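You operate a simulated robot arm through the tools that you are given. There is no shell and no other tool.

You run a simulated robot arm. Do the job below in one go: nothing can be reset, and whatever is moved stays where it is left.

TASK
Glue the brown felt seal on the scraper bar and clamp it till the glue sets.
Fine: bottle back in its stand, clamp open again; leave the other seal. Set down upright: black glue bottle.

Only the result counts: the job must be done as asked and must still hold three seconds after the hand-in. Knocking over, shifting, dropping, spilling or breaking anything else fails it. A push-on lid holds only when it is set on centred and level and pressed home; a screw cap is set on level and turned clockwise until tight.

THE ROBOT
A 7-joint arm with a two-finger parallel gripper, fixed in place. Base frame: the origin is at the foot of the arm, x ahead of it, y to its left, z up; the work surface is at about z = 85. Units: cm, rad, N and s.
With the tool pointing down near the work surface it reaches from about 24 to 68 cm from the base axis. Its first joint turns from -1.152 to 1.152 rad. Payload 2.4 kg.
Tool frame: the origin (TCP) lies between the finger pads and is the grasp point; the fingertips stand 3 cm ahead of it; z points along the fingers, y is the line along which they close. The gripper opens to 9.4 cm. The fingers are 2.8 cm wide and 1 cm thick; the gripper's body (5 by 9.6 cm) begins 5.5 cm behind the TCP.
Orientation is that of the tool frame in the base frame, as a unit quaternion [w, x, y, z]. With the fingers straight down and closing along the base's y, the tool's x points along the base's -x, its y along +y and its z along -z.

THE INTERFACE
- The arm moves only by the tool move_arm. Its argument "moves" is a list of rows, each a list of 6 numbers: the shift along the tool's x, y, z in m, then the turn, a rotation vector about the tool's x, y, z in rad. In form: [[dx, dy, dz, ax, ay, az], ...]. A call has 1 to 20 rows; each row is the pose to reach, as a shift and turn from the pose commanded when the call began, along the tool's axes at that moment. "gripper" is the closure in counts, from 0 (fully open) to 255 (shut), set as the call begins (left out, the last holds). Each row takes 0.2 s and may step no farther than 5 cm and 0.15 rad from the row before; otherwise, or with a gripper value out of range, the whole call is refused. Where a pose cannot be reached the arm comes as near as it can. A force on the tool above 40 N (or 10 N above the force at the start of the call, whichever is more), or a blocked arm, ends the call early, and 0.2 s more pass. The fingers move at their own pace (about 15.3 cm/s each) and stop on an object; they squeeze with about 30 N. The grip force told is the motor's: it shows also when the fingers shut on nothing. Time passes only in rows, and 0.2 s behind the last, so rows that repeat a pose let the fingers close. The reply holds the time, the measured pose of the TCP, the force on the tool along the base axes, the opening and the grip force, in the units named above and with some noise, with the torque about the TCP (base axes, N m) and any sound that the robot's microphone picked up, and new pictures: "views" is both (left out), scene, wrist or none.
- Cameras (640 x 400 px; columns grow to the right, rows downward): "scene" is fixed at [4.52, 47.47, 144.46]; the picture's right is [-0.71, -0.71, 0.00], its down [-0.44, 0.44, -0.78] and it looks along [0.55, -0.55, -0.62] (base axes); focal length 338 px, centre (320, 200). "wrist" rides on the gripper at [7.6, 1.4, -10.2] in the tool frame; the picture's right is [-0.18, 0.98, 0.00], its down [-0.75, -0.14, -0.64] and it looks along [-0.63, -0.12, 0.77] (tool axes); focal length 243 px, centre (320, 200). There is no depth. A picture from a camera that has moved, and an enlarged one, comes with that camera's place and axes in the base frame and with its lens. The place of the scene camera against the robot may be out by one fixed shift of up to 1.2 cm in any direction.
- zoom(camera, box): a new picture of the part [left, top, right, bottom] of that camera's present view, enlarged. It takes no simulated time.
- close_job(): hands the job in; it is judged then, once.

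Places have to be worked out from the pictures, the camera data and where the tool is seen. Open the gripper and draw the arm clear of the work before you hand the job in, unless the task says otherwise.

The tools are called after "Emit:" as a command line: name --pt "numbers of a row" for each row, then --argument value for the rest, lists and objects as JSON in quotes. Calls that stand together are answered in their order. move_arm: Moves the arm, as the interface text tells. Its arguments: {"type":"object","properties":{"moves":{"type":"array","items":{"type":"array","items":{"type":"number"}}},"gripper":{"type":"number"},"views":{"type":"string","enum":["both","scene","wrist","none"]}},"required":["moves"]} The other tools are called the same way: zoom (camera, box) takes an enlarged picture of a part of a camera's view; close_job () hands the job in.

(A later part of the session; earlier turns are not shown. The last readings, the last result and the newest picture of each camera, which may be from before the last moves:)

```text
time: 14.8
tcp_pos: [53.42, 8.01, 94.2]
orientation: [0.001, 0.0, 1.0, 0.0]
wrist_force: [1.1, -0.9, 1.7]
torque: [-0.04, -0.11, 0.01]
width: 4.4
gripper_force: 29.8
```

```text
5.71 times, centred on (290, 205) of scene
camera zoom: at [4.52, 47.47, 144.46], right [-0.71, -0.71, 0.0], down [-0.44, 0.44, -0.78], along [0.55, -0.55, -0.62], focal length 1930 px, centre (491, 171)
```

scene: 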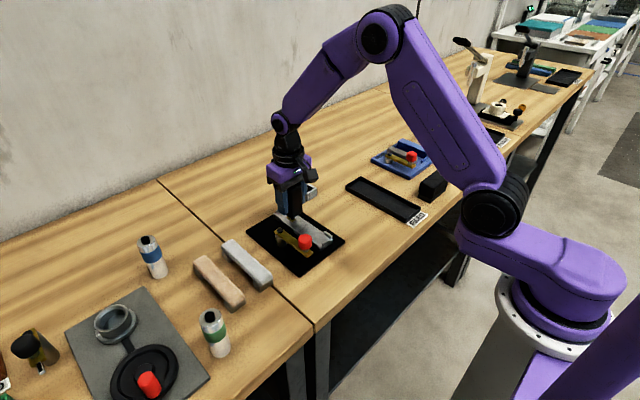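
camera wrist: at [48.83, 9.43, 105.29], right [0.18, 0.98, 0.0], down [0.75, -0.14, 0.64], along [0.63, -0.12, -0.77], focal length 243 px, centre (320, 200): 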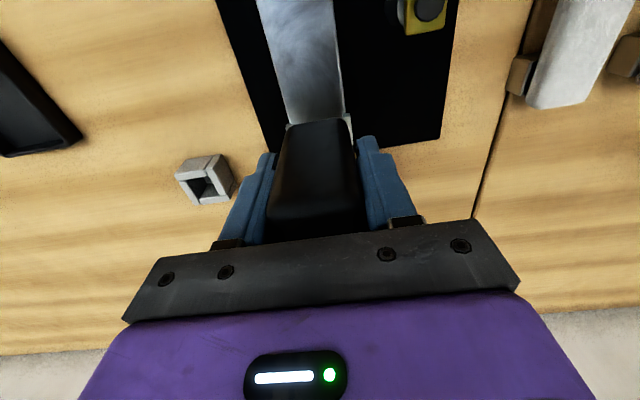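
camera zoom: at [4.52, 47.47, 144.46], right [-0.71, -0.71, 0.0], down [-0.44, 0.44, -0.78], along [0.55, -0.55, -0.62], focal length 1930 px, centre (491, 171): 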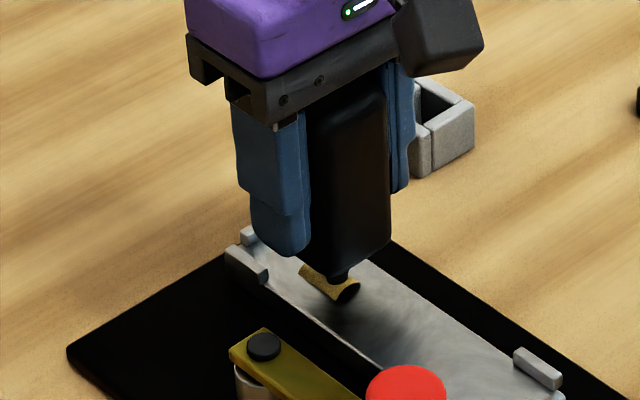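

A yellow bead is being laid. I'll continue the sweep steadily to the near end at x≈44.5.

Emit:
move_arm --pt "0.008 0.0 0.0 0 0 0" --pt "0.016 0.0 0.0 0 0 0" --pt "0.024 0.0 0.0 0 0 0" --pt "0.032 0.0 0.0 0 0 0" --pt "0.04 0.0 0.0 0 0 0" --pt "0.048 0.0 0.0 0 0 0" --pt "0.056 0.0 0.0 0 0 0" --pt "0.064 0.0 0.0 0 0 0" --pt "0.072 0.0 0.0 0 0 0" --pt "0.08 0.0 0.0 0 0 0" --pt "0.088 0.0 0.0 0 0 0" --views "both"

Emit:
zoom --camera "scene" --box '[250, 180, 350, 260]'

Emit:
zoom --camera "wrist" --box '[220, 0, 420, 180]'

```text
time: 17.2
tcp_pos: [44.41, 7.81, 94.37]
orientation: [0.0, 0.0, 1.0, 0.001]
wrist_force: [0.3, 0.2, -0.7]
torque: [-0.02, 0.02, 0.02]
width: 4.41
gripper_force: 30.1
camera wrist: at [36.86, 9.22, 104.48], right [0.18, 0.98, 0.0], down [0.75, -0.14, 0.64], along [0.63, -0.12, -0.77], focal length 243 px, centre (320, 200)
```

scene: 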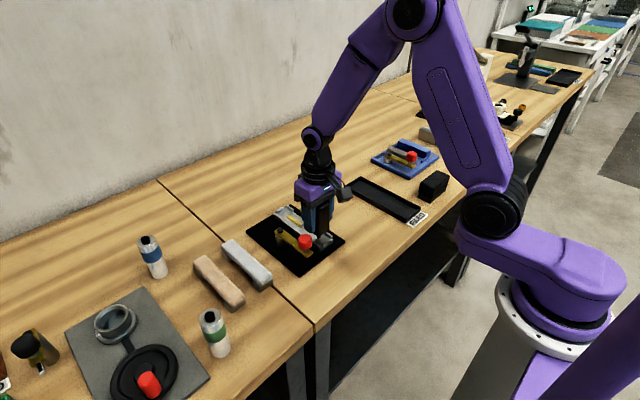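
wrist: 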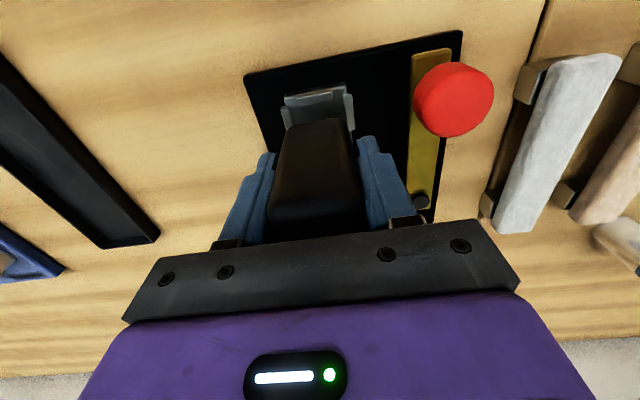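

```text
5.00 times, centred on (300, 220) of scene
camera zoom: at [4.53, 47.47, 144.46], right [-0.71, -0.71, 0.0], down [-0.44, 0.44, -0.78], along [0.55, -0.55, -0.62], focal length 1689 px, centre (420, 100)
```

zoom: 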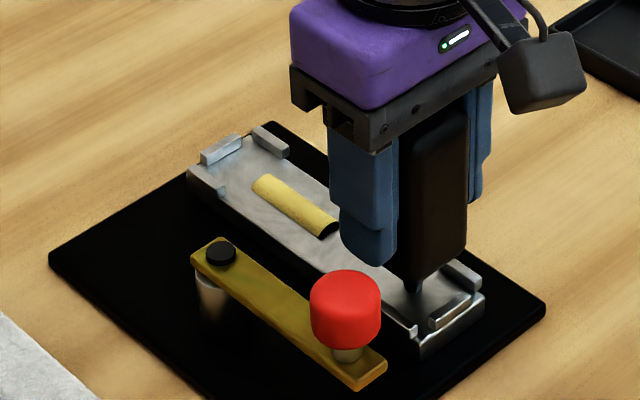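

```text
2.22 times, centred on (320, 90) of wrist
camera zoom: at [36.86, 9.22, 104.48], right [0.18, 0.98, 0.0], down [0.75, -0.14, 0.64], along [0.63, -0.12, -0.77], focal length 539 px, centre (320, 444)
```

zoom: 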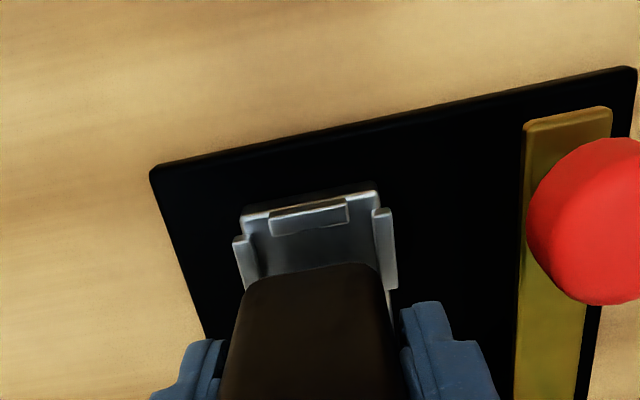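

The bead stops about halfway (x≈50.5), so the gap or speed must have drifted. I'll lower a further 1.5 mm and sweep back slowly while watching.

Emit:
move_arm --pt "0.0 0.001 0.0015 0 0 0" --pt "-0.003 0.001 0.0015 0 0 0" --pt "-0.006 0.001 0.0015 0 0 0" --pt "-0.009 0.001 0.0015 0 0 0" --pt "-0.012 0.001 0.0015 0 0 0" --pt "-0.016 0.001 0.0015 0 0 0" --pt "-0.02 0.001 0.0015 0 0 0" --views "scene"

Emit:
zoom --camera "scene" --box '[260, 195, 350, 260]'

```text
time: 18.8
tcp_pos: [46.47, 7.92, 94.14]
orientation: [0.0, 0.001, 1.0, 0.0]
wrist_force: [-3.9, 2.2, 13.6]
torque: [0.07, 0.29, -0.01]
width: 4.37
gripper_force: 30.2
```

scene: 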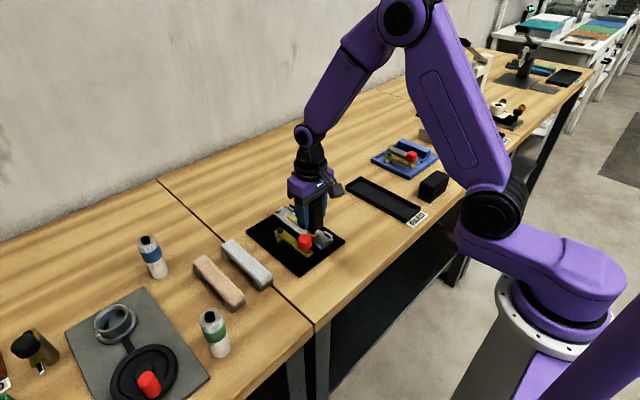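

```text
6.15 times, centred on (305, 228) of scene
camera zoom: at [4.49, 47.47, 144.46], right [-0.71, -0.71, 0.0], down [-0.44, 0.44, -0.78], along [0.55, -0.55, -0.62], focal length 2079 px, centre (412, 31)
```

zoom: 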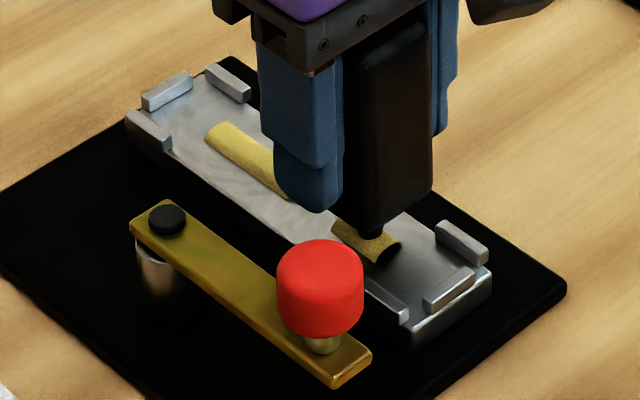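

Now the tip just touches (13 N) and glue is flowing again. I'll raise it half a millimetre and continue slowly to bridge the gap up to x≈51.5.

Emit:
move_arm --pt "0.0 0.0 -0.0006 0 0 0" --pt "-0.004 0.0 -0.0006 0 0 0" --pt "-0.008 0.0 -0.0006 0 0 0" --pt "-0.012 0.0 -0.0006 0 0 0" --pt "-0.016 0.0 -0.0006 0 0 0" --pt "-0.02 0.0 -0.0006 0 0 0" --pt "-0.024 0.0 -0.0006 0 0 0" --pt "-0.028 0.0 -0.0006 0 0 0" --pt "-0.032 0.0 -0.0006 0 0 0" --pt "-0.036 0.0 -0.0006 0 0 0" --pt "-0.04 0.0 -0.0006 0 0 0" --pt "-0.044 0.0 -0.0006 0 0 0" --pt "-0.048 0.0 -0.0006 0 0 0" --views "scene"

Emit:
zoom --camera "scene" --box '[260, 195, 350, 260]'

```text
time: 21.6
tcp_pos: [51.36, 8.17, 94.1]
orientation: [0.0, -0.001, 1.0, 0.0]
wrist_force: [0.4, -0.1, -1.3]
torque: [0.03, -0.01, -0.01]
width: 4.41
gripper_force: 29.8
```

scene: 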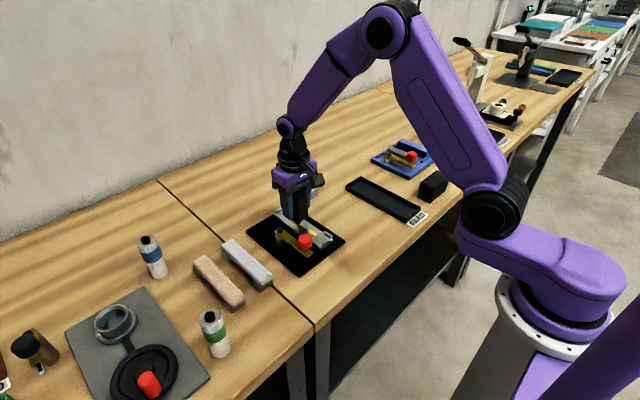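

```text
6.15 times, centred on (305, 228) of scene
camera zoom: at [4.53, 47.47, 144.46], right [-0.71, -0.71, 0.0], down [-0.44, 0.44, -0.78], along [0.55, -0.55, -0.62], focal length 2079 px, centre (412, 31)
```

zoom: 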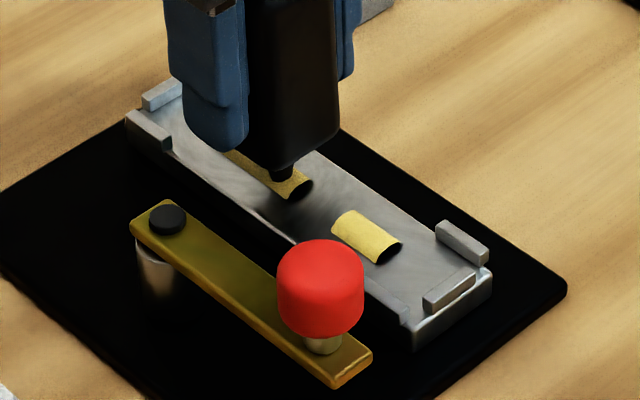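

Raising it stopped the flow, leaving a gap between x≈47.5 and 50.5. I'll lower about 1 mm to light contact and sweep back across that gap.

Emit:
move_arm --pt "0.0 -0.001 0.0007 0 0 0" --pt "0.004 -0.001 0.0011 0 0 0" --pt "0.008 -0.001 0.0011 0 0 0" --pt "0.012 -0.001 0.0011 0 0 0" --pt "0.016 -0.001 0.0011 0 0 0" --pt "0.02 -0.001 0.0011 0 0 0" --pt "0.024 -0.001 0.0011 0 0 0" --views "scene"

Emit:
zoom --camera "scene" --box '[260, 195, 350, 260]'

```text
time: 23.2
tcp_pos: [49.04, 7.83, 94.01]
orientation: [0.001, 0.0, 1.0, 0.0]
wrist_force: [3.7, -1.0, 7.7]
torque: [-0.05, -0.22, 0.0]
width: 4.4
gripper_force: 30.1
```

scene: 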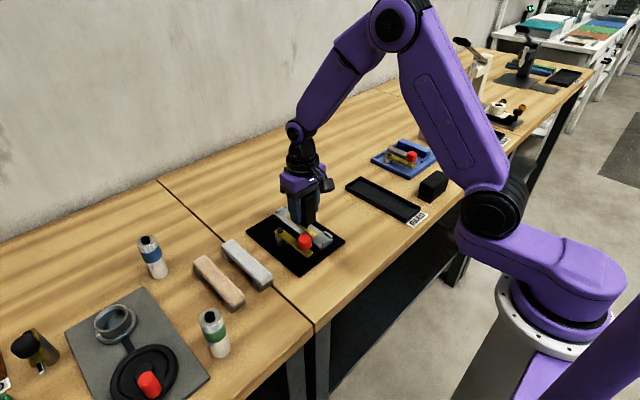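

```text
6.15 times, centred on (305, 228) of scene
camera zoom: at [4.52, 47.47, 144.46], right [-0.71, -0.71, 0.0], down [-0.44, 0.44, -0.78], along [0.55, -0.55, -0.62], focal length 2079 px, centre (412, 31)
```

zoom: 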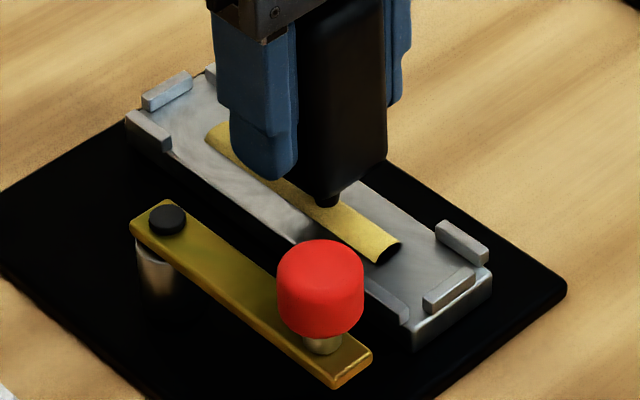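

The bead is now continuous from about x 44.6 to 55.5. I'll extend it a little toward the near end, hopping up first.

Emit:
move_arm --pt "0.0 0.0 -0.005 0 0 0" --pt "0.035 0.0 -0.005 0 0 0" --pt "0.041 0.0 -0.003 0 0 0" --pt "0.042 0.0 -0.001 0 0 0" --pt "0.043 0.0 0.0 0 0 0" --pt "0.047 0.0 0.0 0 0 0" --pt "0.051 0.0 0.0 0 0 0" --pt "0.054 0.0 0.0 0 0 0" --views "scene"

Emit:
zoom --camera "scene" --box '[260, 195, 350, 260]'

```text
time: 25.0
tcp_pos: [43.36, 7.81, 94.1]
orientation: [-0.001, 0.001, 1.0, 0.0]
wrist_force: [-0.1, -0.4, -1.5]
torque: [-0.01, 0.03, -0.01]
width: 4.39
gripper_force: 30.1
```

scene: 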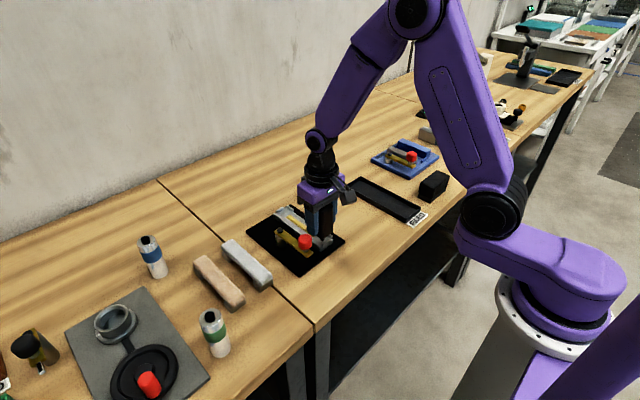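

```text
6.15 times, centred on (305, 228) of scene
camera zoom: at [4.53, 47.47, 144.46], right [-0.71, -0.71, 0.0], down [-0.44, 0.44, -0.78], along [0.55, -0.55, -0.62], focal length 2079 px, centre (412, 31)
```

zoom: 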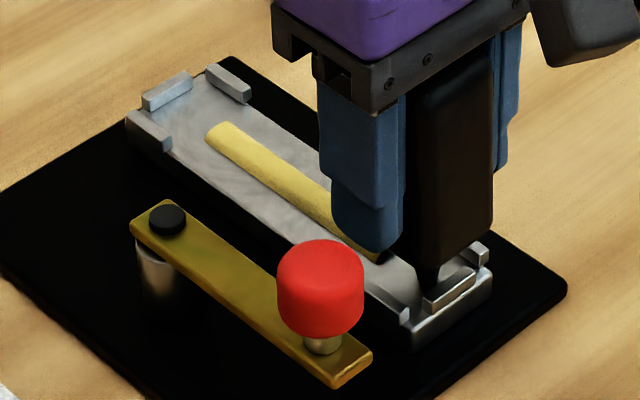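

No extension yet because the tip isn't quite touching here. I'll lower 1.2 mm and sweep back to join the bead.

Emit:
move_arm --pt "-0.003 0.0 0.0005 0 0 0" --pt "-0.003 0.0 0.0011 0 0 0" --pt "-0.005 0.0 0.0013 0 0 0" --pt "-0.009 0.0 0.0013 0 0 0" --pt "-0.013 0.0 0.0013 0 0 0" --pt "-0.017 0.0 0.0013 0 0 0" --pt "-0.021 0.0 0.0013 0 0 0" --pt "-0.025 0.0 0.0013 0 0 0" --views "scene"

Emit:
zoom --camera "scene" --box '[260, 195, 350, 260]'

```text
time: 26.8
tcp_pos: [45.91, 7.9, 93.94]
orientation: [0.0, 0.001, 1.0, 0.0]
wrist_force: [-6.6, 0.2, 20.1]
torque: [0.02, 0.41, -0.01]
width: 4.41
gripper_force: 29.6
```

scene: 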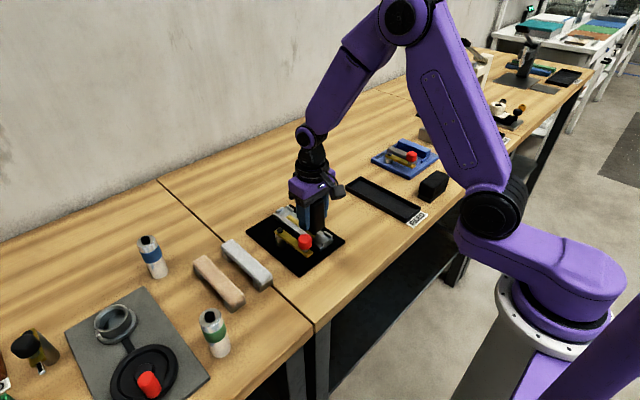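

```text
6.15 times, centred on (305, 228) of scene
camera zoom: at [4.48, 47.47, 144.47], right [-0.71, -0.71, 0.0], down [-0.44, 0.44, -0.78], along [0.55, -0.55, -0.62], focal length 2079 px, centre (412, 31)
```

zoom: 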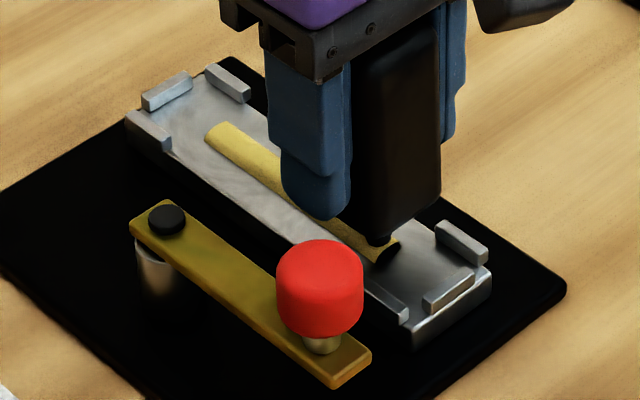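

Emit:
move_arm --pt "0.003 0.0 -0.0003 0 0 0" --pt "0.007 0.0 -0.0003 0 0 0" --pt "0.011 0.0 -0.0003 0 0 0" --pt "0.015 0.0 -0.0003 0 0 0" --pt "0.018 0.0 -0.0003 0 0 0" --views "both"

Emit:
zoom --camera "scene" --box '[260, 195, 350, 260]'

```text
time: 28.0
tcp_pos: [44.22, 8.0, 93.84]
orientation: [0.001, 0.0, 1.0, 0.001]
wrist_force: [6.3, -0.9, 14.1]
torque: [-0.02, -0.35, -0.02]
width: 4.37
gripper_force: 29.7
camera wrist: at [36.71, 9.37, 104.16], right [0.18, 0.98, 0.0], down [0.75, -0.14, 0.64], along [0.63, -0.12, -0.77], focal length 243 px, centre (320, 200)
```

scene: 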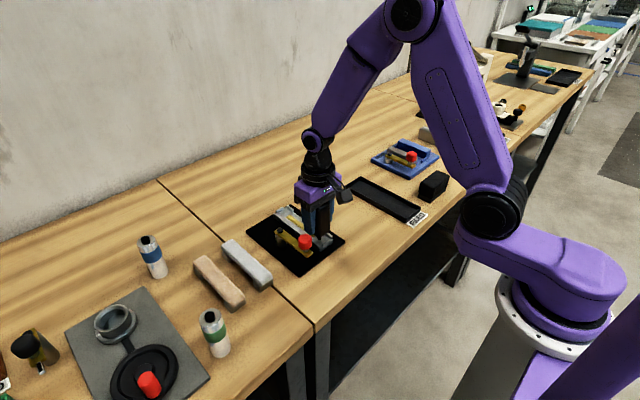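
wrist: 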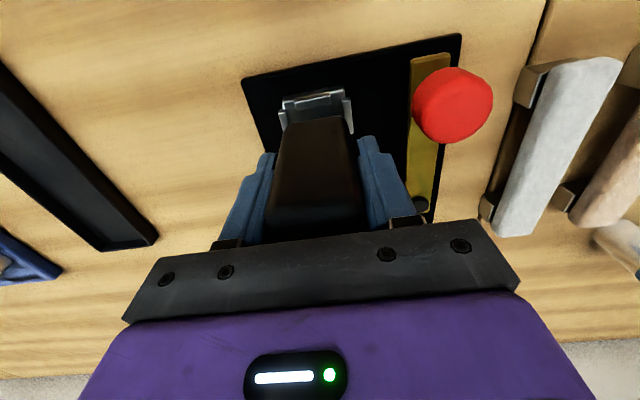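

```text
6.15 times, centred on (305, 228) of scene
camera zoom: at [4.52, 47.47, 144.47], right [-0.71, -0.71, 0.0], down [-0.44, 0.44, -0.78], along [0.55, -0.55, -0.62], focal length 2079 px, centre (412, 31)
```

zoom: 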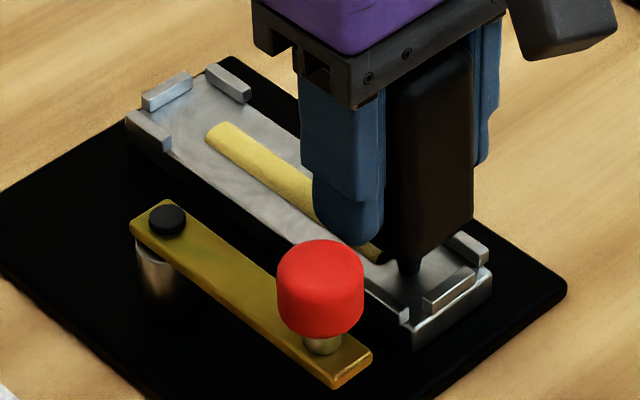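

Firm contact at x=44.2 adds no glue, so the bead fills the glue strip symmetrically and gluing is done. I'll lift and carry the bottle back above its stand.

Emit:
move_arm --pt "0 0 -0.03 0 0 0" --pt "-0.02 0 -0.075 0 0 0" --pt "-0.055 -0.025 -0.075 0 0 0" --pt "-0.09 -0.05 -0.075 0 0 0" --pt "-0.125 -0.08 -0.075 0 0 0" --pt "-0.159 -0.115 -0.075 0 0 0" --pt "-0.159 -0.115 -0.075 0 0 0"

Emit:
zoom --camera "scene" --box '[260, 130, 360, 210]'

Emit:
zoom --camera "scene" --box '[250, 195, 350, 265]'

```text
time: 29.6
tcp_pos: [60.16, -3.51, 101.27]
orientation: [0.0, 0.0, 1.0, 0.0]
wrist_force: [0.1, 0.6, -1.0]
torque: [0.02, 0.02, -0.02]
width: 4.38
gripper_force: 30.0
camera wrist: at [52.57, -2.23, 111.56], right [0.18, 0.98, 0.0], down [0.75, -0.14, 0.64], along [0.63, -0.12, -0.77], focal length 243 px, centre (320, 200)
```

scene: 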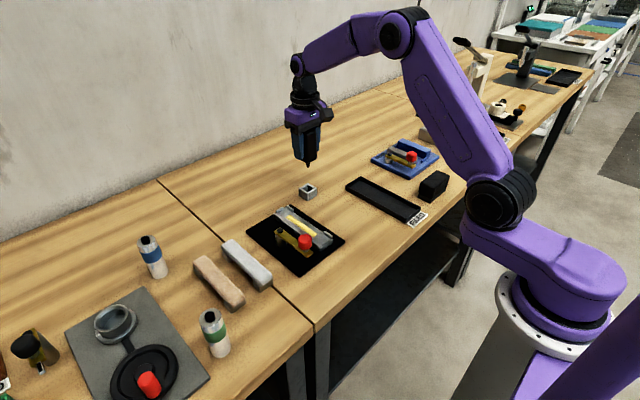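
wrist: 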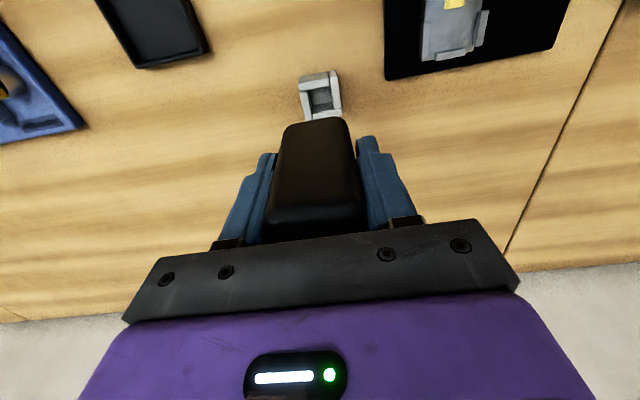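

```text
5.00 times, centred on (310, 170) of scene
camera zoom: at [4.53, 47.47, 144.46], right [-0.71, -0.71, 0.0], down [-0.44, 0.44, -0.78], along [0.55, -0.55, -0.62], focal length 1689 px, centre (370, 350)
```

zoom: 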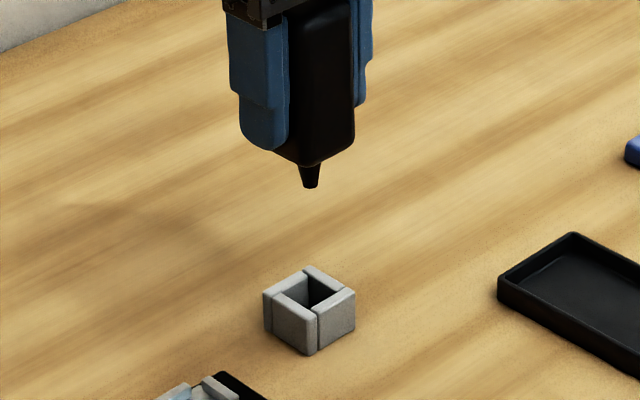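

```text
5.71 times, centred on (300, 230) of scene
camera zoom: at [4.53, 47.47, 144.46], right [-0.71, -0.71, 0.0], down [-0.44, 0.44, -0.78], along [0.55, -0.55, -0.62], focal length 1930 px, centre (434, 29)
```

zoom: 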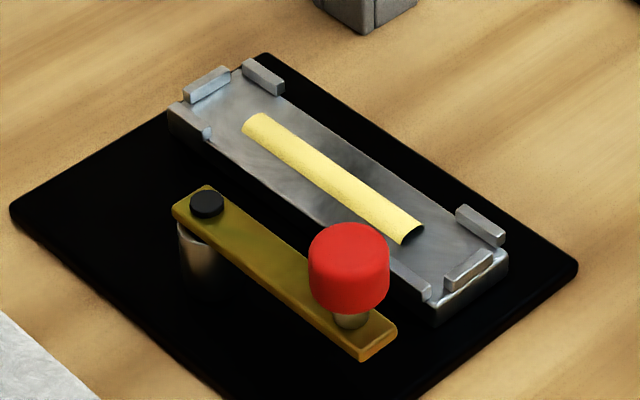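

The bead is complete and the bottle hangs vertical above the stand. I'll lower it in carefully.

Emit:
move_arm --pt "0 0 0.03 0 0 0" --pt "0 0 0.06 0 0 0" --pt "0 0 0.08 0 0 0" --pt "0 0 0.087 0 0 0" --pt "0 0 0.09 0 0 0" --pt "0 0 0.091 0 0 0" --pt "0 0 0.092 0 0 0"

Emit:
zoom --camera "scene" --box '[260, 140, 360, 220]'

```text
time: 31.2
tcp_pos: [60.0, -3.67, 92.22]
orientation: [0.001, 0.0, 1.0, 0.0]
wrist_force: [0.0, 0.6, -1.5]
torque: [-0.04, -0.01, -0.02]
width: 4.4
gripper_force: 29.8
camera wrist: at [52.47, -2.2, 102.43], right [0.18, 0.98, 0.0], down [0.75, -0.14, 0.64], along [0.63, -0.12, -0.77], focal length 243 px, centre (320, 200)
```

scene: 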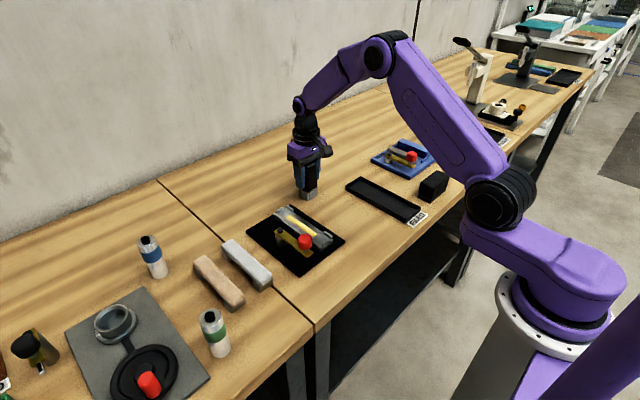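
wrist: 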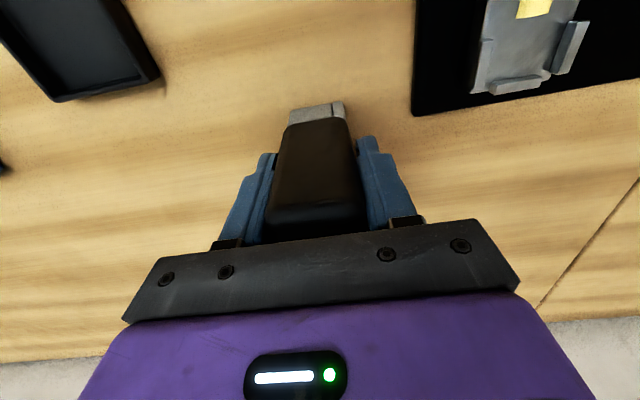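

```text
5.00 times, centred on (310, 180) of scene
camera zoom: at [4.53, 47.47, 144.46], right [-0.71, -0.71, 0.0], down [-0.44, 0.44, -0.78], along [0.55, -0.55, -0.62], focal length 1689 px, centre (370, 300)
```

zoom: 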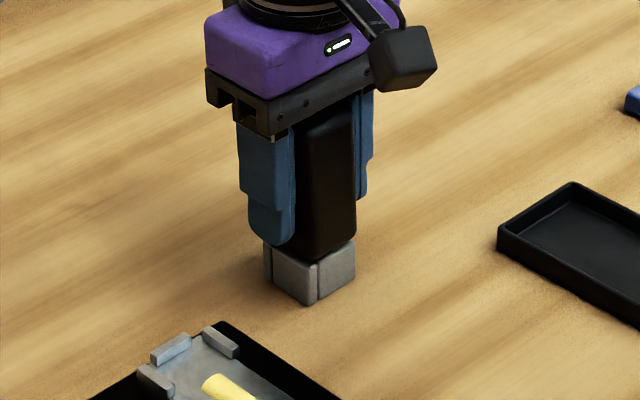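

No contact yet, so I'll keep lowering in small steps until the shoulders rest on the stand.

Emit:
move_arm --pt "0 0 0.001 0 0 0" --pt "0 0 0.002 0 0 0" --pt "0 0 0.003 0 0 0" --views "none"

```text
time: 32.0
tcp_pos: [60.17, -3.54, 92.11]
orientation: [0.001, 0.0, 1.0, 0.0]
wrist_force: [-4.1, 0.9, 11.2]
torque: [-0.03, -0.05, 0.0]
width: 4.4
gripper_force: 30.4
```

Seated with 11 N of contact. I'll release the bottle.

Emit:
move_arm --pt "0 0 -0.0005 0 0 0" --pt "0 0 -0.0005 0 0 0" --pt "0 0 -0.0005 0 0 0" --pt "0 0 -0.0005 0 0 0" --gripper 0

Emit:
zoom --camera "scene" --box '[260, 140, 360, 220]'

```text
time: 33.0
tcp_pos: [60.17, -3.68, 92.06]
orientation: [0.0, 0.0, 1.0, 0.0]
wrist_force: [-1.1, 0.1, 0.5]
torque: [-0.01, 0.02, 0.02]
width: 9.37
gripper_force: 0.0
camera wrist: at [52.6, -2.29, 102.24], right [0.18, 0.98, 0.0], down [0.75, -0.14, 0.64], along [0.63, -0.12, -0.77], focal length 243 px, centre (320, 200)
```

scene: 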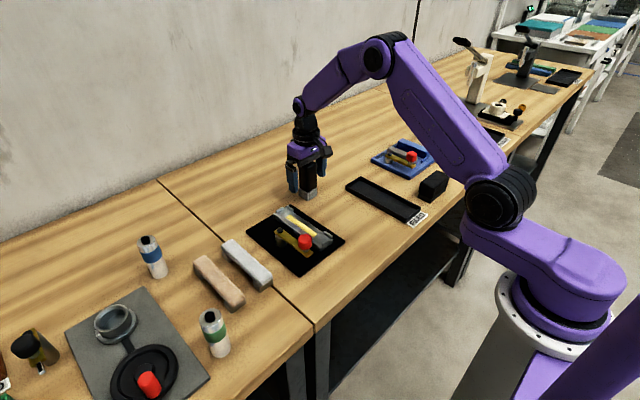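
wrist: 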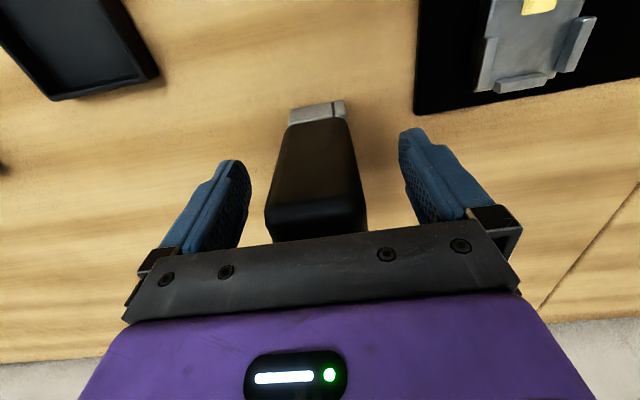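

```text
5.00 times, centred on (310, 180) of scene
camera zoom: at [4.52, 47.47, 144.46], right [-0.71, -0.71, 0.0], down [-0.44, 0.44, -0.78], along [0.55, -0.55, -0.62], focal length 1689 px, centre (370, 300)
```

zoom: 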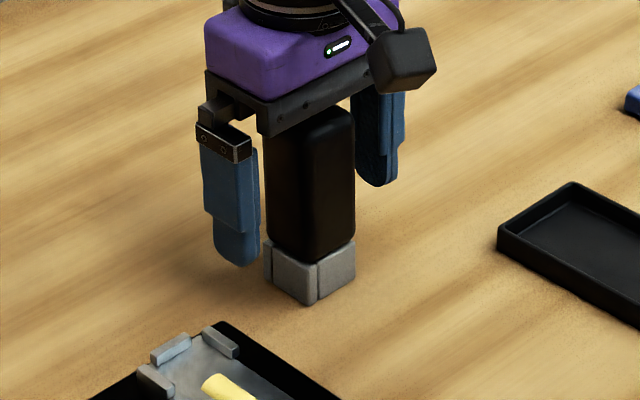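

The bottle stands upright in its stand. I'll raise clear and traverse to above the brown seal.

Emit:
move_arm --pt "0 0 -0.04 0 0 0" --pt "0 0 -0.08 0 0 0" --pt "0 0 -0.11 0 0 0" --pt "0.012 0.044 -0.11 0 0 0" --pt "0.024 0.088 -0.11 0 0 0" --pt "0.036 0.132 -0.11 0 0 0" --pt "0.048 0.176 -0.11 0 0 0" --pt "0.06 0.22 -0.11 0 0 0" --pt "0.072 0.264 -0.11 0 0 0" --pt "0.084 0.308 -0.11 0 0 0" --pt "0.097 0.351 -0.11 0 0 0" --pt "0.097 0.351 -0.11 0 0 0"

Emit:
zoom --camera "wrist" --box '[200, 0, 440, 150]'

Emit:
zoom --camera "scene" --box '[240, 140, 360, 260]'

```text
time: 35.6
tcp_pos: [50.45, 31.47, 103.09]
orientation: [0.0, 0.0, 1.0, -0.001]
wrist_force: [0.1, 0.6, -0.7]
torque: [-0.01, 0.02, 0.0]
width: 9.39
gripper_force: 0.0
camera wrist: at [42.83, 32.91, 113.32], right [0.18, 0.98, 0.0], down [0.75, -0.14, 0.64], along [0.63, -0.12, -0.77], focal length 243 px, centre (320, 200)
```

scene: 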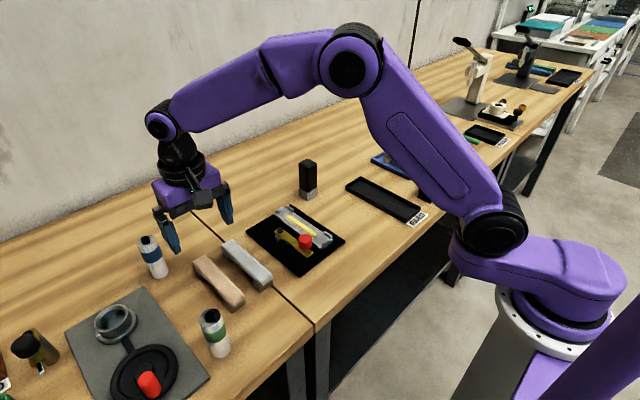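
wrist: 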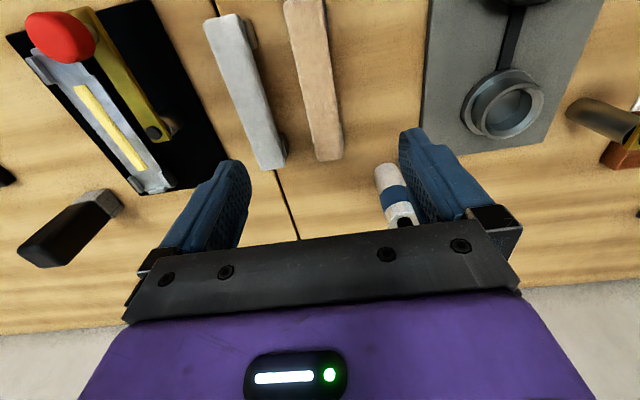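

```text
2.67 times, centred on (320, 75) of wrist
camera zoom: at [42.83, 32.91, 113.32], right [0.18, 0.98, 0.0], down [0.75, -0.14, 0.64], along [0.63, -0.12, -0.77], focal length 647 px, centre (320, 533)
```

zoom: 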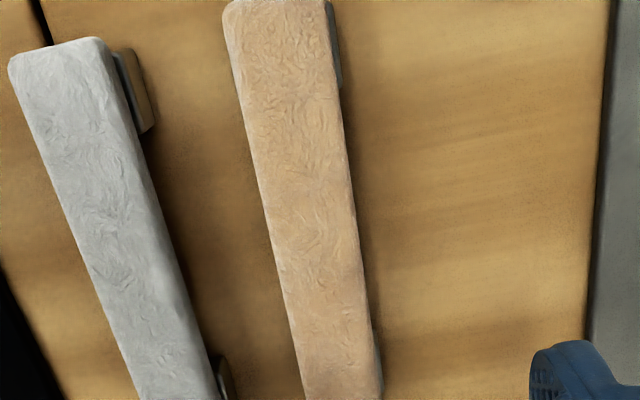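

```text
3.33 times, centred on (300, 200) of scene
camera zoom: at [4.52, 47.47, 144.46], right [-0.71, -0.71, 0.0], down [-0.44, 0.44, -0.78], along [0.55, -0.55, -0.62], focal length 1126 px, centre (387, 200)
```

zoom: 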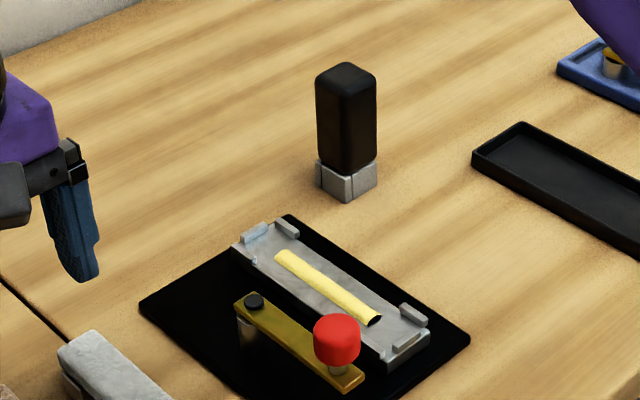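

The brown seal spans y 29.8–32.9 (centre 31.4) and x 42.8–57.3. The white seal's edge at y≈26.1 would be hit by fully open fingers, so I'll narrow the opening to about 5.5 cm before descending.

Emit:
move_arm --pt "0.001 -0.001 0.02 0 0 0" --pt "0.001 -0.001 0.05 0 0 0" --pt "0.001 -0.001 0.07 0 0 0" --pt "0.001 -0.001 0.07 0 0 0" --gripper 106

Emit:
zoom --camera "wrist" --box '[200, 60, 460, 240]'

Emit:
zoom --camera "scene" --box '[130, 190, 290, 310]'

```text
time: 36.6
tcp_pos: [50.47, 31.26, 95.91]
orientation: [0.0, 0.0, 1.0, 0.0]
wrist_force: [-0.1, 0.7, -0.2]
torque: [0.02, 0.0, 0.01]
width: 5.49
gripper_force: 0.1
camera wrist: at [42.98, 32.68, 106.18], right [0.18, 0.98, 0.0], down [0.75, -0.14, 0.64], along [0.63, -0.12, -0.77], focal length 243 px, centre (320, 200)
```

scene: 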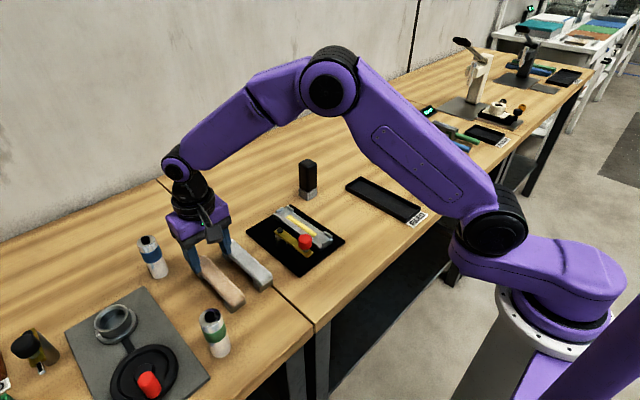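
wrist: 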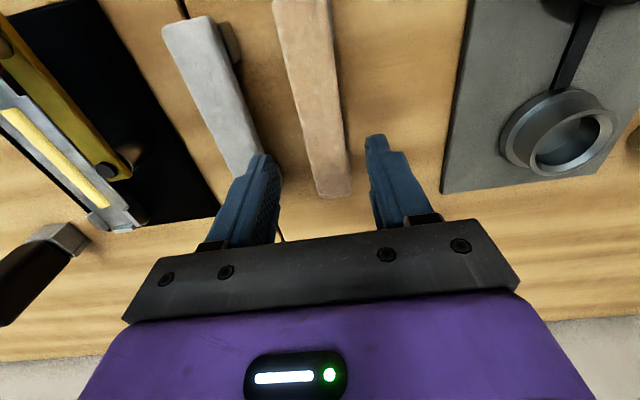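

```text
2.22 times, centred on (330, 150) of wrist
camera zoom: at [42.98, 32.68, 106.18], right [0.18, 0.98, 0.0], down [0.75, -0.14, 0.64], along [0.63, -0.12, -0.77], focal length 539 px, centre (298, 311)
```

zoom: 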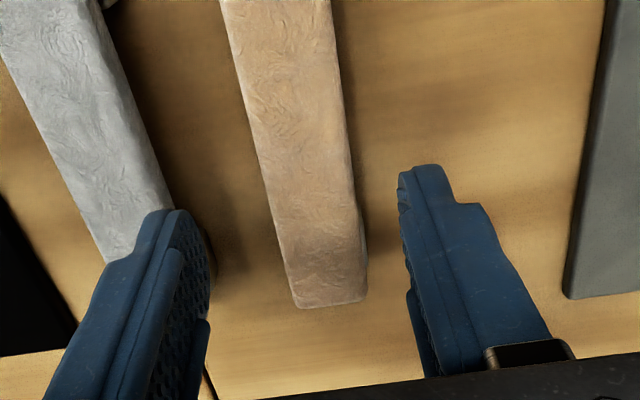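

```text
3.33 times, centred on (210, 250) of scene
camera zoom: at [4.52, 47.47, 144.46], right [-0.71, -0.71, 0.0], down [-0.44, 0.44, -0.78], along [0.55, -0.55, -0.62], focal length 1126 px, centre (687, 33)
```

zoom: 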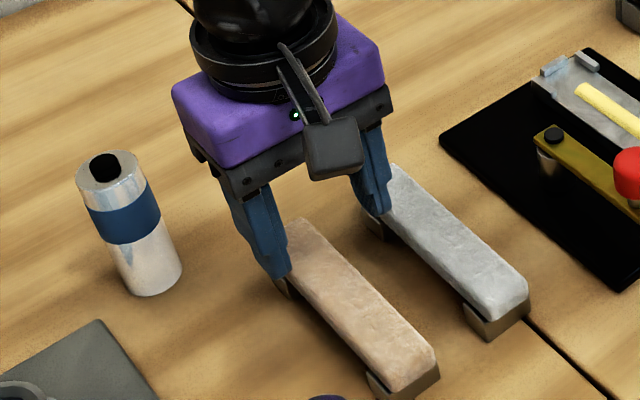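

The fingers straddle the brown seal with clearance on both sides. I'll descend so the fingertips are just above the seal's underside (z≈87.2), checking before closing.

Emit:
move_arm --pt "0.001 0 0.025 0 0 0" --pt "0.001 0 0.045 0 0 0" --pt "0.001 0 0.057 0 0 0" --pt "0.001 0 0.057 0 0 0"

Emit:
zoom --camera "wrist" --box '[200, 60, 460, 240]'

Emit:
zoom --camera "scene" --box '[170, 210, 290, 310]'

```text
time: 37.6
tcp_pos: [50.51, 31.47, 90.31]
orientation: [0.0, 0.0, 1.0, 0.0]
wrist_force: [0.4, -0.2, 0.2]
torque: [-0.03, -0.01, 0.04]
width: 5.49
gripper_force: 0.1
camera wrist: at [42.93, 32.85, 100.48], right [0.18, 0.98, 0.0], down [0.75, -0.14, 0.64], along [0.63, -0.12, -0.77], focal length 243 px, centre (320, 200)
```

scene: 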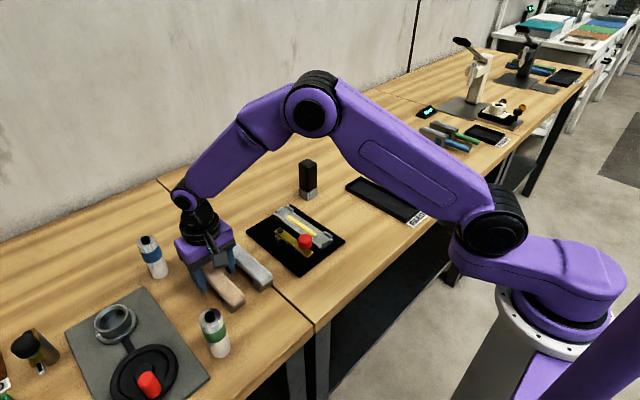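
wrist: 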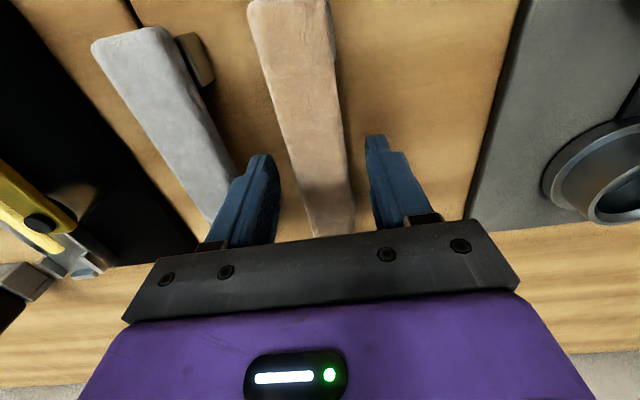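

```text
2.22 times, centred on (330, 150) of wrist
camera zoom: at [42.93, 32.85, 100.48], right [0.18, 0.98, 0.0], down [0.75, -0.14, 0.64], along [0.63, -0.12, -0.77], focal length 539 px, centre (298, 311)
```

zoom: 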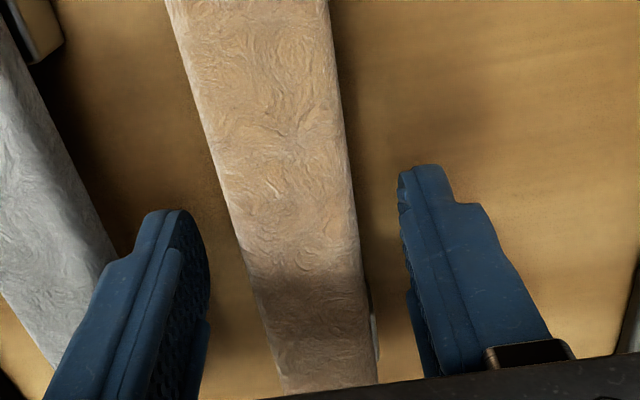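

```text
4.00 times, centred on (230, 260) of scene
camera zoom: at [4.52, 47.47, 144.46], right [-0.71, -0.71, 0.0], down [-0.44, 0.44, -0.78], along [0.55, -0.55, -0.62], focal length 1351 px, centre (680, -40)
```

zoom: 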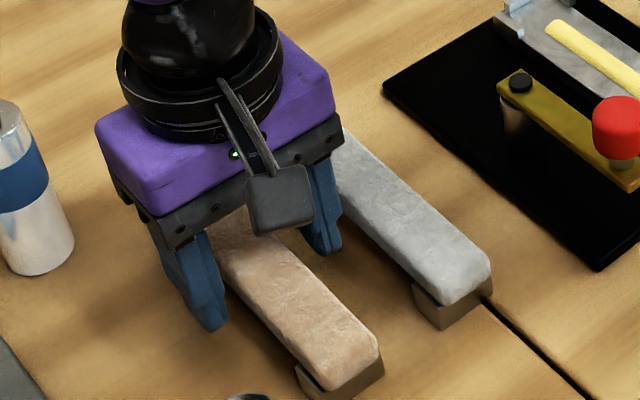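

Emit:
move_arm --pt "0 0 0 0 0 0" --pt "0 0 0 0 0 0" --pt "0 0 0 0 0 0" --gripper 255

Emit:
zoom --camera "wrist" --box '[200, 60, 460, 240]'

Emit:
zoom --camera "scene" --box '[170, 210, 290, 310]'

```text
time: 38.4
tcp_pos: [50.5, 31.54, 90.29]
orientation: [0.0, 0.0, 1.0, -0.001]
wrist_force: [-0.4, 0.4, 0.8]
torque: [0.0, -0.01, 0.0]
width: 3.08
gripper_force: 29.7
camera wrist: at [42.93, 32.84, 100.49], right [0.18, 0.98, 0.0], down [0.75, -0.14, 0.64], along [0.63, -0.12, -0.77], focal length 243 px, centre (320, 200)
```

scene: 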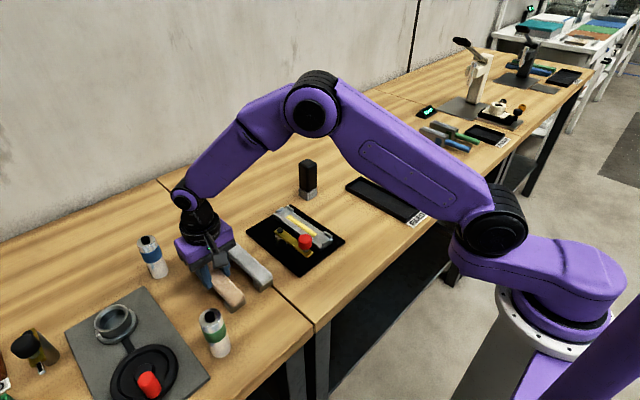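
wrist: 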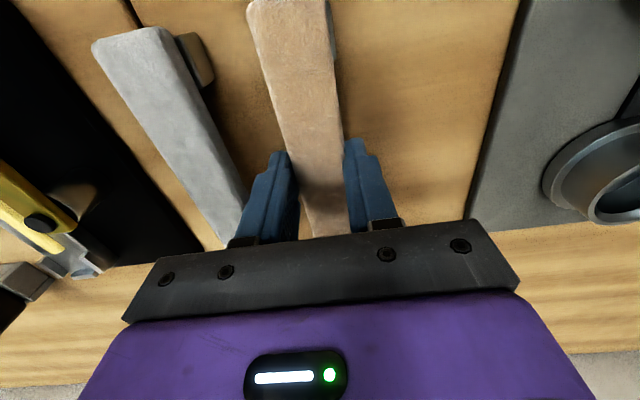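

```text
2.22 times, centred on (330, 150) of wrist
camera zoom: at [42.93, 32.84, 100.49], right [0.18, 0.98, 0.0], down [0.75, -0.14, 0.64], along [0.63, -0.12, -0.77], focal length 539 px, centre (298, 311)
```

zoom: 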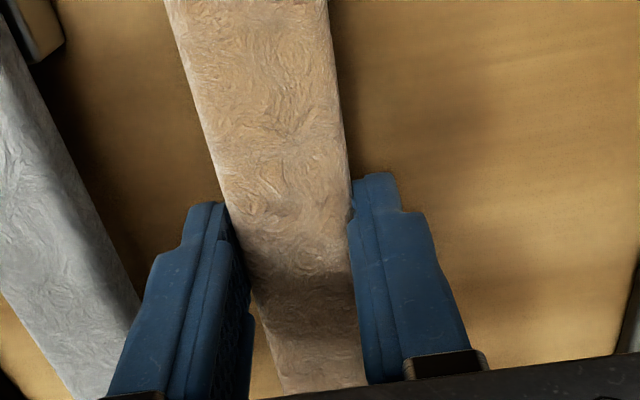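

```text
4.00 times, centred on (230, 260) of scene
camera zoom: at [4.52, 47.47, 144.46], right [-0.71, -0.71, 0.0], down [-0.44, 0.44, -0.78], along [0.55, -0.55, -0.62], focal length 1351 px, centre (680, -40)
```

zoom: 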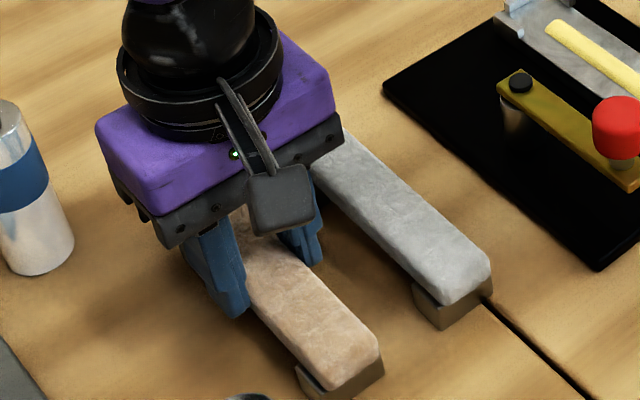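

Gripped at 3.08 cm, matching the measured width. I'll lift slowly and check that only the seal comes up, level.

Emit:
move_arm --pt "0 0 -0.005 0 0 0" --pt "0 0 -0.015 0 0 0" --pt "0 0 -0.04 0 0 0" --pt "0 0 -0.08 0 0 0" --pt "0 0 -0.11 0 0 0" --pt "0 0 -0.11 0 0 0"

Emit:
zoom --camera "scene" --box '[130, 180, 290, 310]'

Emit:
zoom --camera "wrist" --box '[200, 0, 460, 240]'

```text
time: 39.8
tcp_pos: [50.18, 31.42, 101.63]
orientation: [0.001, 0.001, 1.0, 0.001]
wrist_force: [0.4, 1.0, -1.0]
torque: [0.0, 0.01, -0.02]
width: 3.08
gripper_force: 29.8
camera wrist: at [42.75, 32.75, 111.75], right [0.18, 0.98, 0.0], down [0.75, -0.14, 0.64], along [0.63, -0.12, -0.77], focal length 243 px, centre (320, 200)
```

scene: 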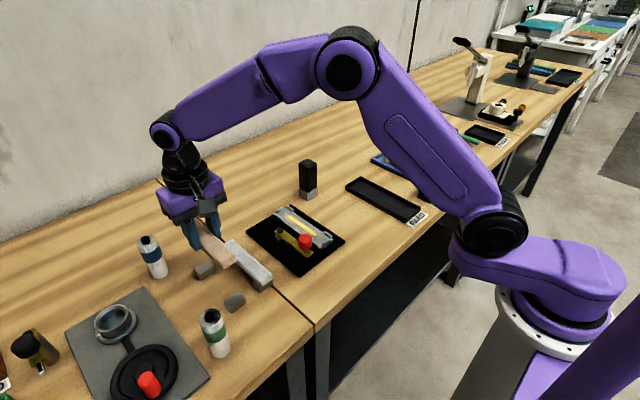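
wrist: 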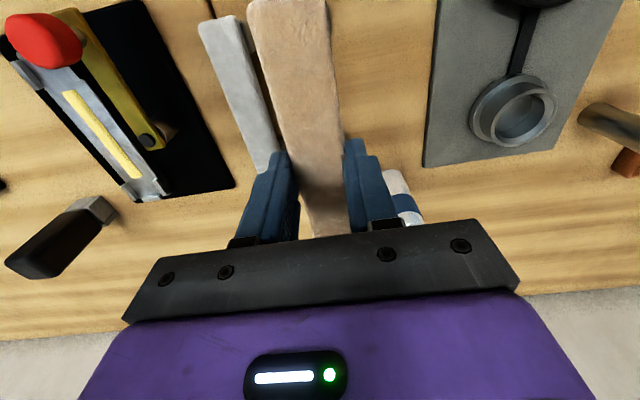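

```text
3.08 times, centred on (210, 245) of scene
camera zoom: at [4.52, 47.47, 144.46], right [-0.71, -0.71, 0.0], down [-0.44, 0.44, -0.78], along [0.55, -0.55, -0.62], focal length 1039 px, centre (658, 62)
```

zoom: 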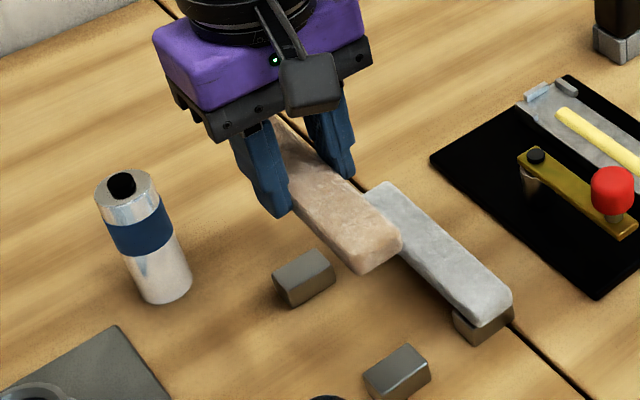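

```text
1.67 times, centred on (330, 120) of wrist
camera zoom: at [42.75, 32.75, 111.75], right [0.18, 0.98, 0.0], down [0.75, -0.14, 0.64], along [0.63, -0.12, -0.77], focal length 404 px, centre (303, 333)
```

zoom: 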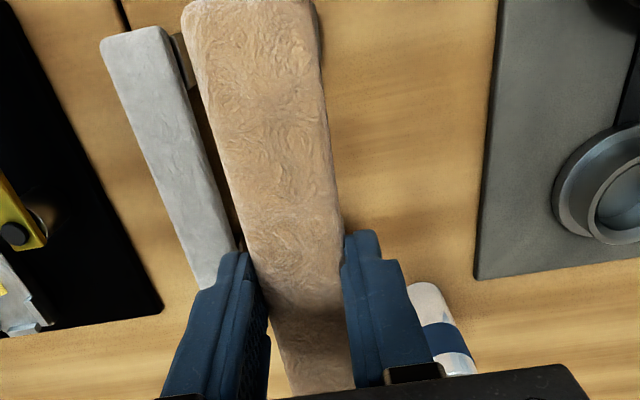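

The seal is up alone and its blocks stay on the bench. I'll check that its attitude in the grip is unchanged using the same crop as before.

Emit:
zoom --camera "wrist" --box '[200, 60, 460, 240]'

Emit:
zoom --camera "wrist" --box '[210, 0, 370, 100]'

Emit:
zoom --camera "scene" --box '[180, 190, 260, 280]'

```text
2.22 times, centred on (330, 150) of wrist
camera zoom: at [42.75, 32.75, 111.75], right [0.18, 0.98, 0.0], down [0.75, -0.14, 0.64], along [0.63, -0.12, -0.77], focal length 539 px, centre (298, 311)
```

zoom: 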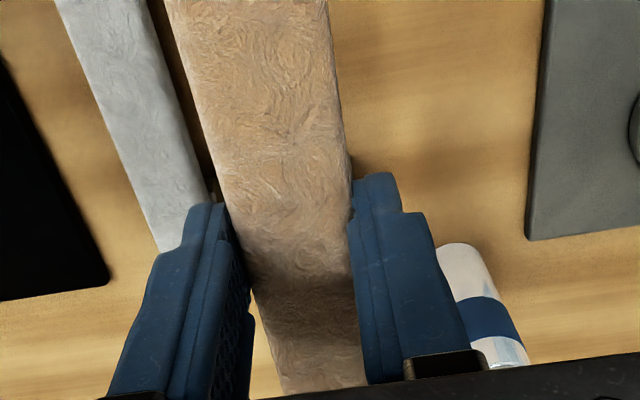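

```text
4.00 times, centred on (290, 50) of wrist
camera zoom: at [42.75, 32.75, 111.75], right [0.18, 0.98, 0.0], down [0.75, -0.14, 0.64], along [0.63, -0.12, -0.77], focal length 970 px, centre (440, 800)
```

zoom: 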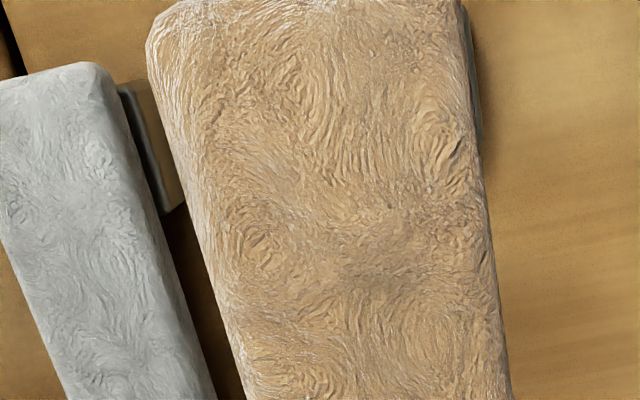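

```text
4.44 times, centred on (220, 235) of scene
camera zoom: at [4.52, 47.47, 144.46], right [-0.71, -0.71, 0.0], down [-0.44, 0.44, -0.78], along [0.55, -0.55, -0.62], focal length 1501 px, centre (764, 44)
```

zoom: 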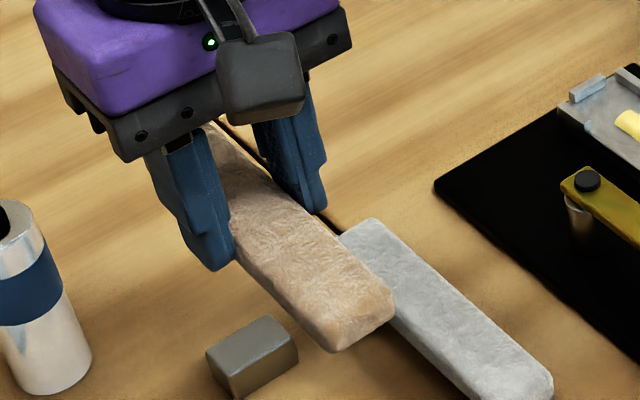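

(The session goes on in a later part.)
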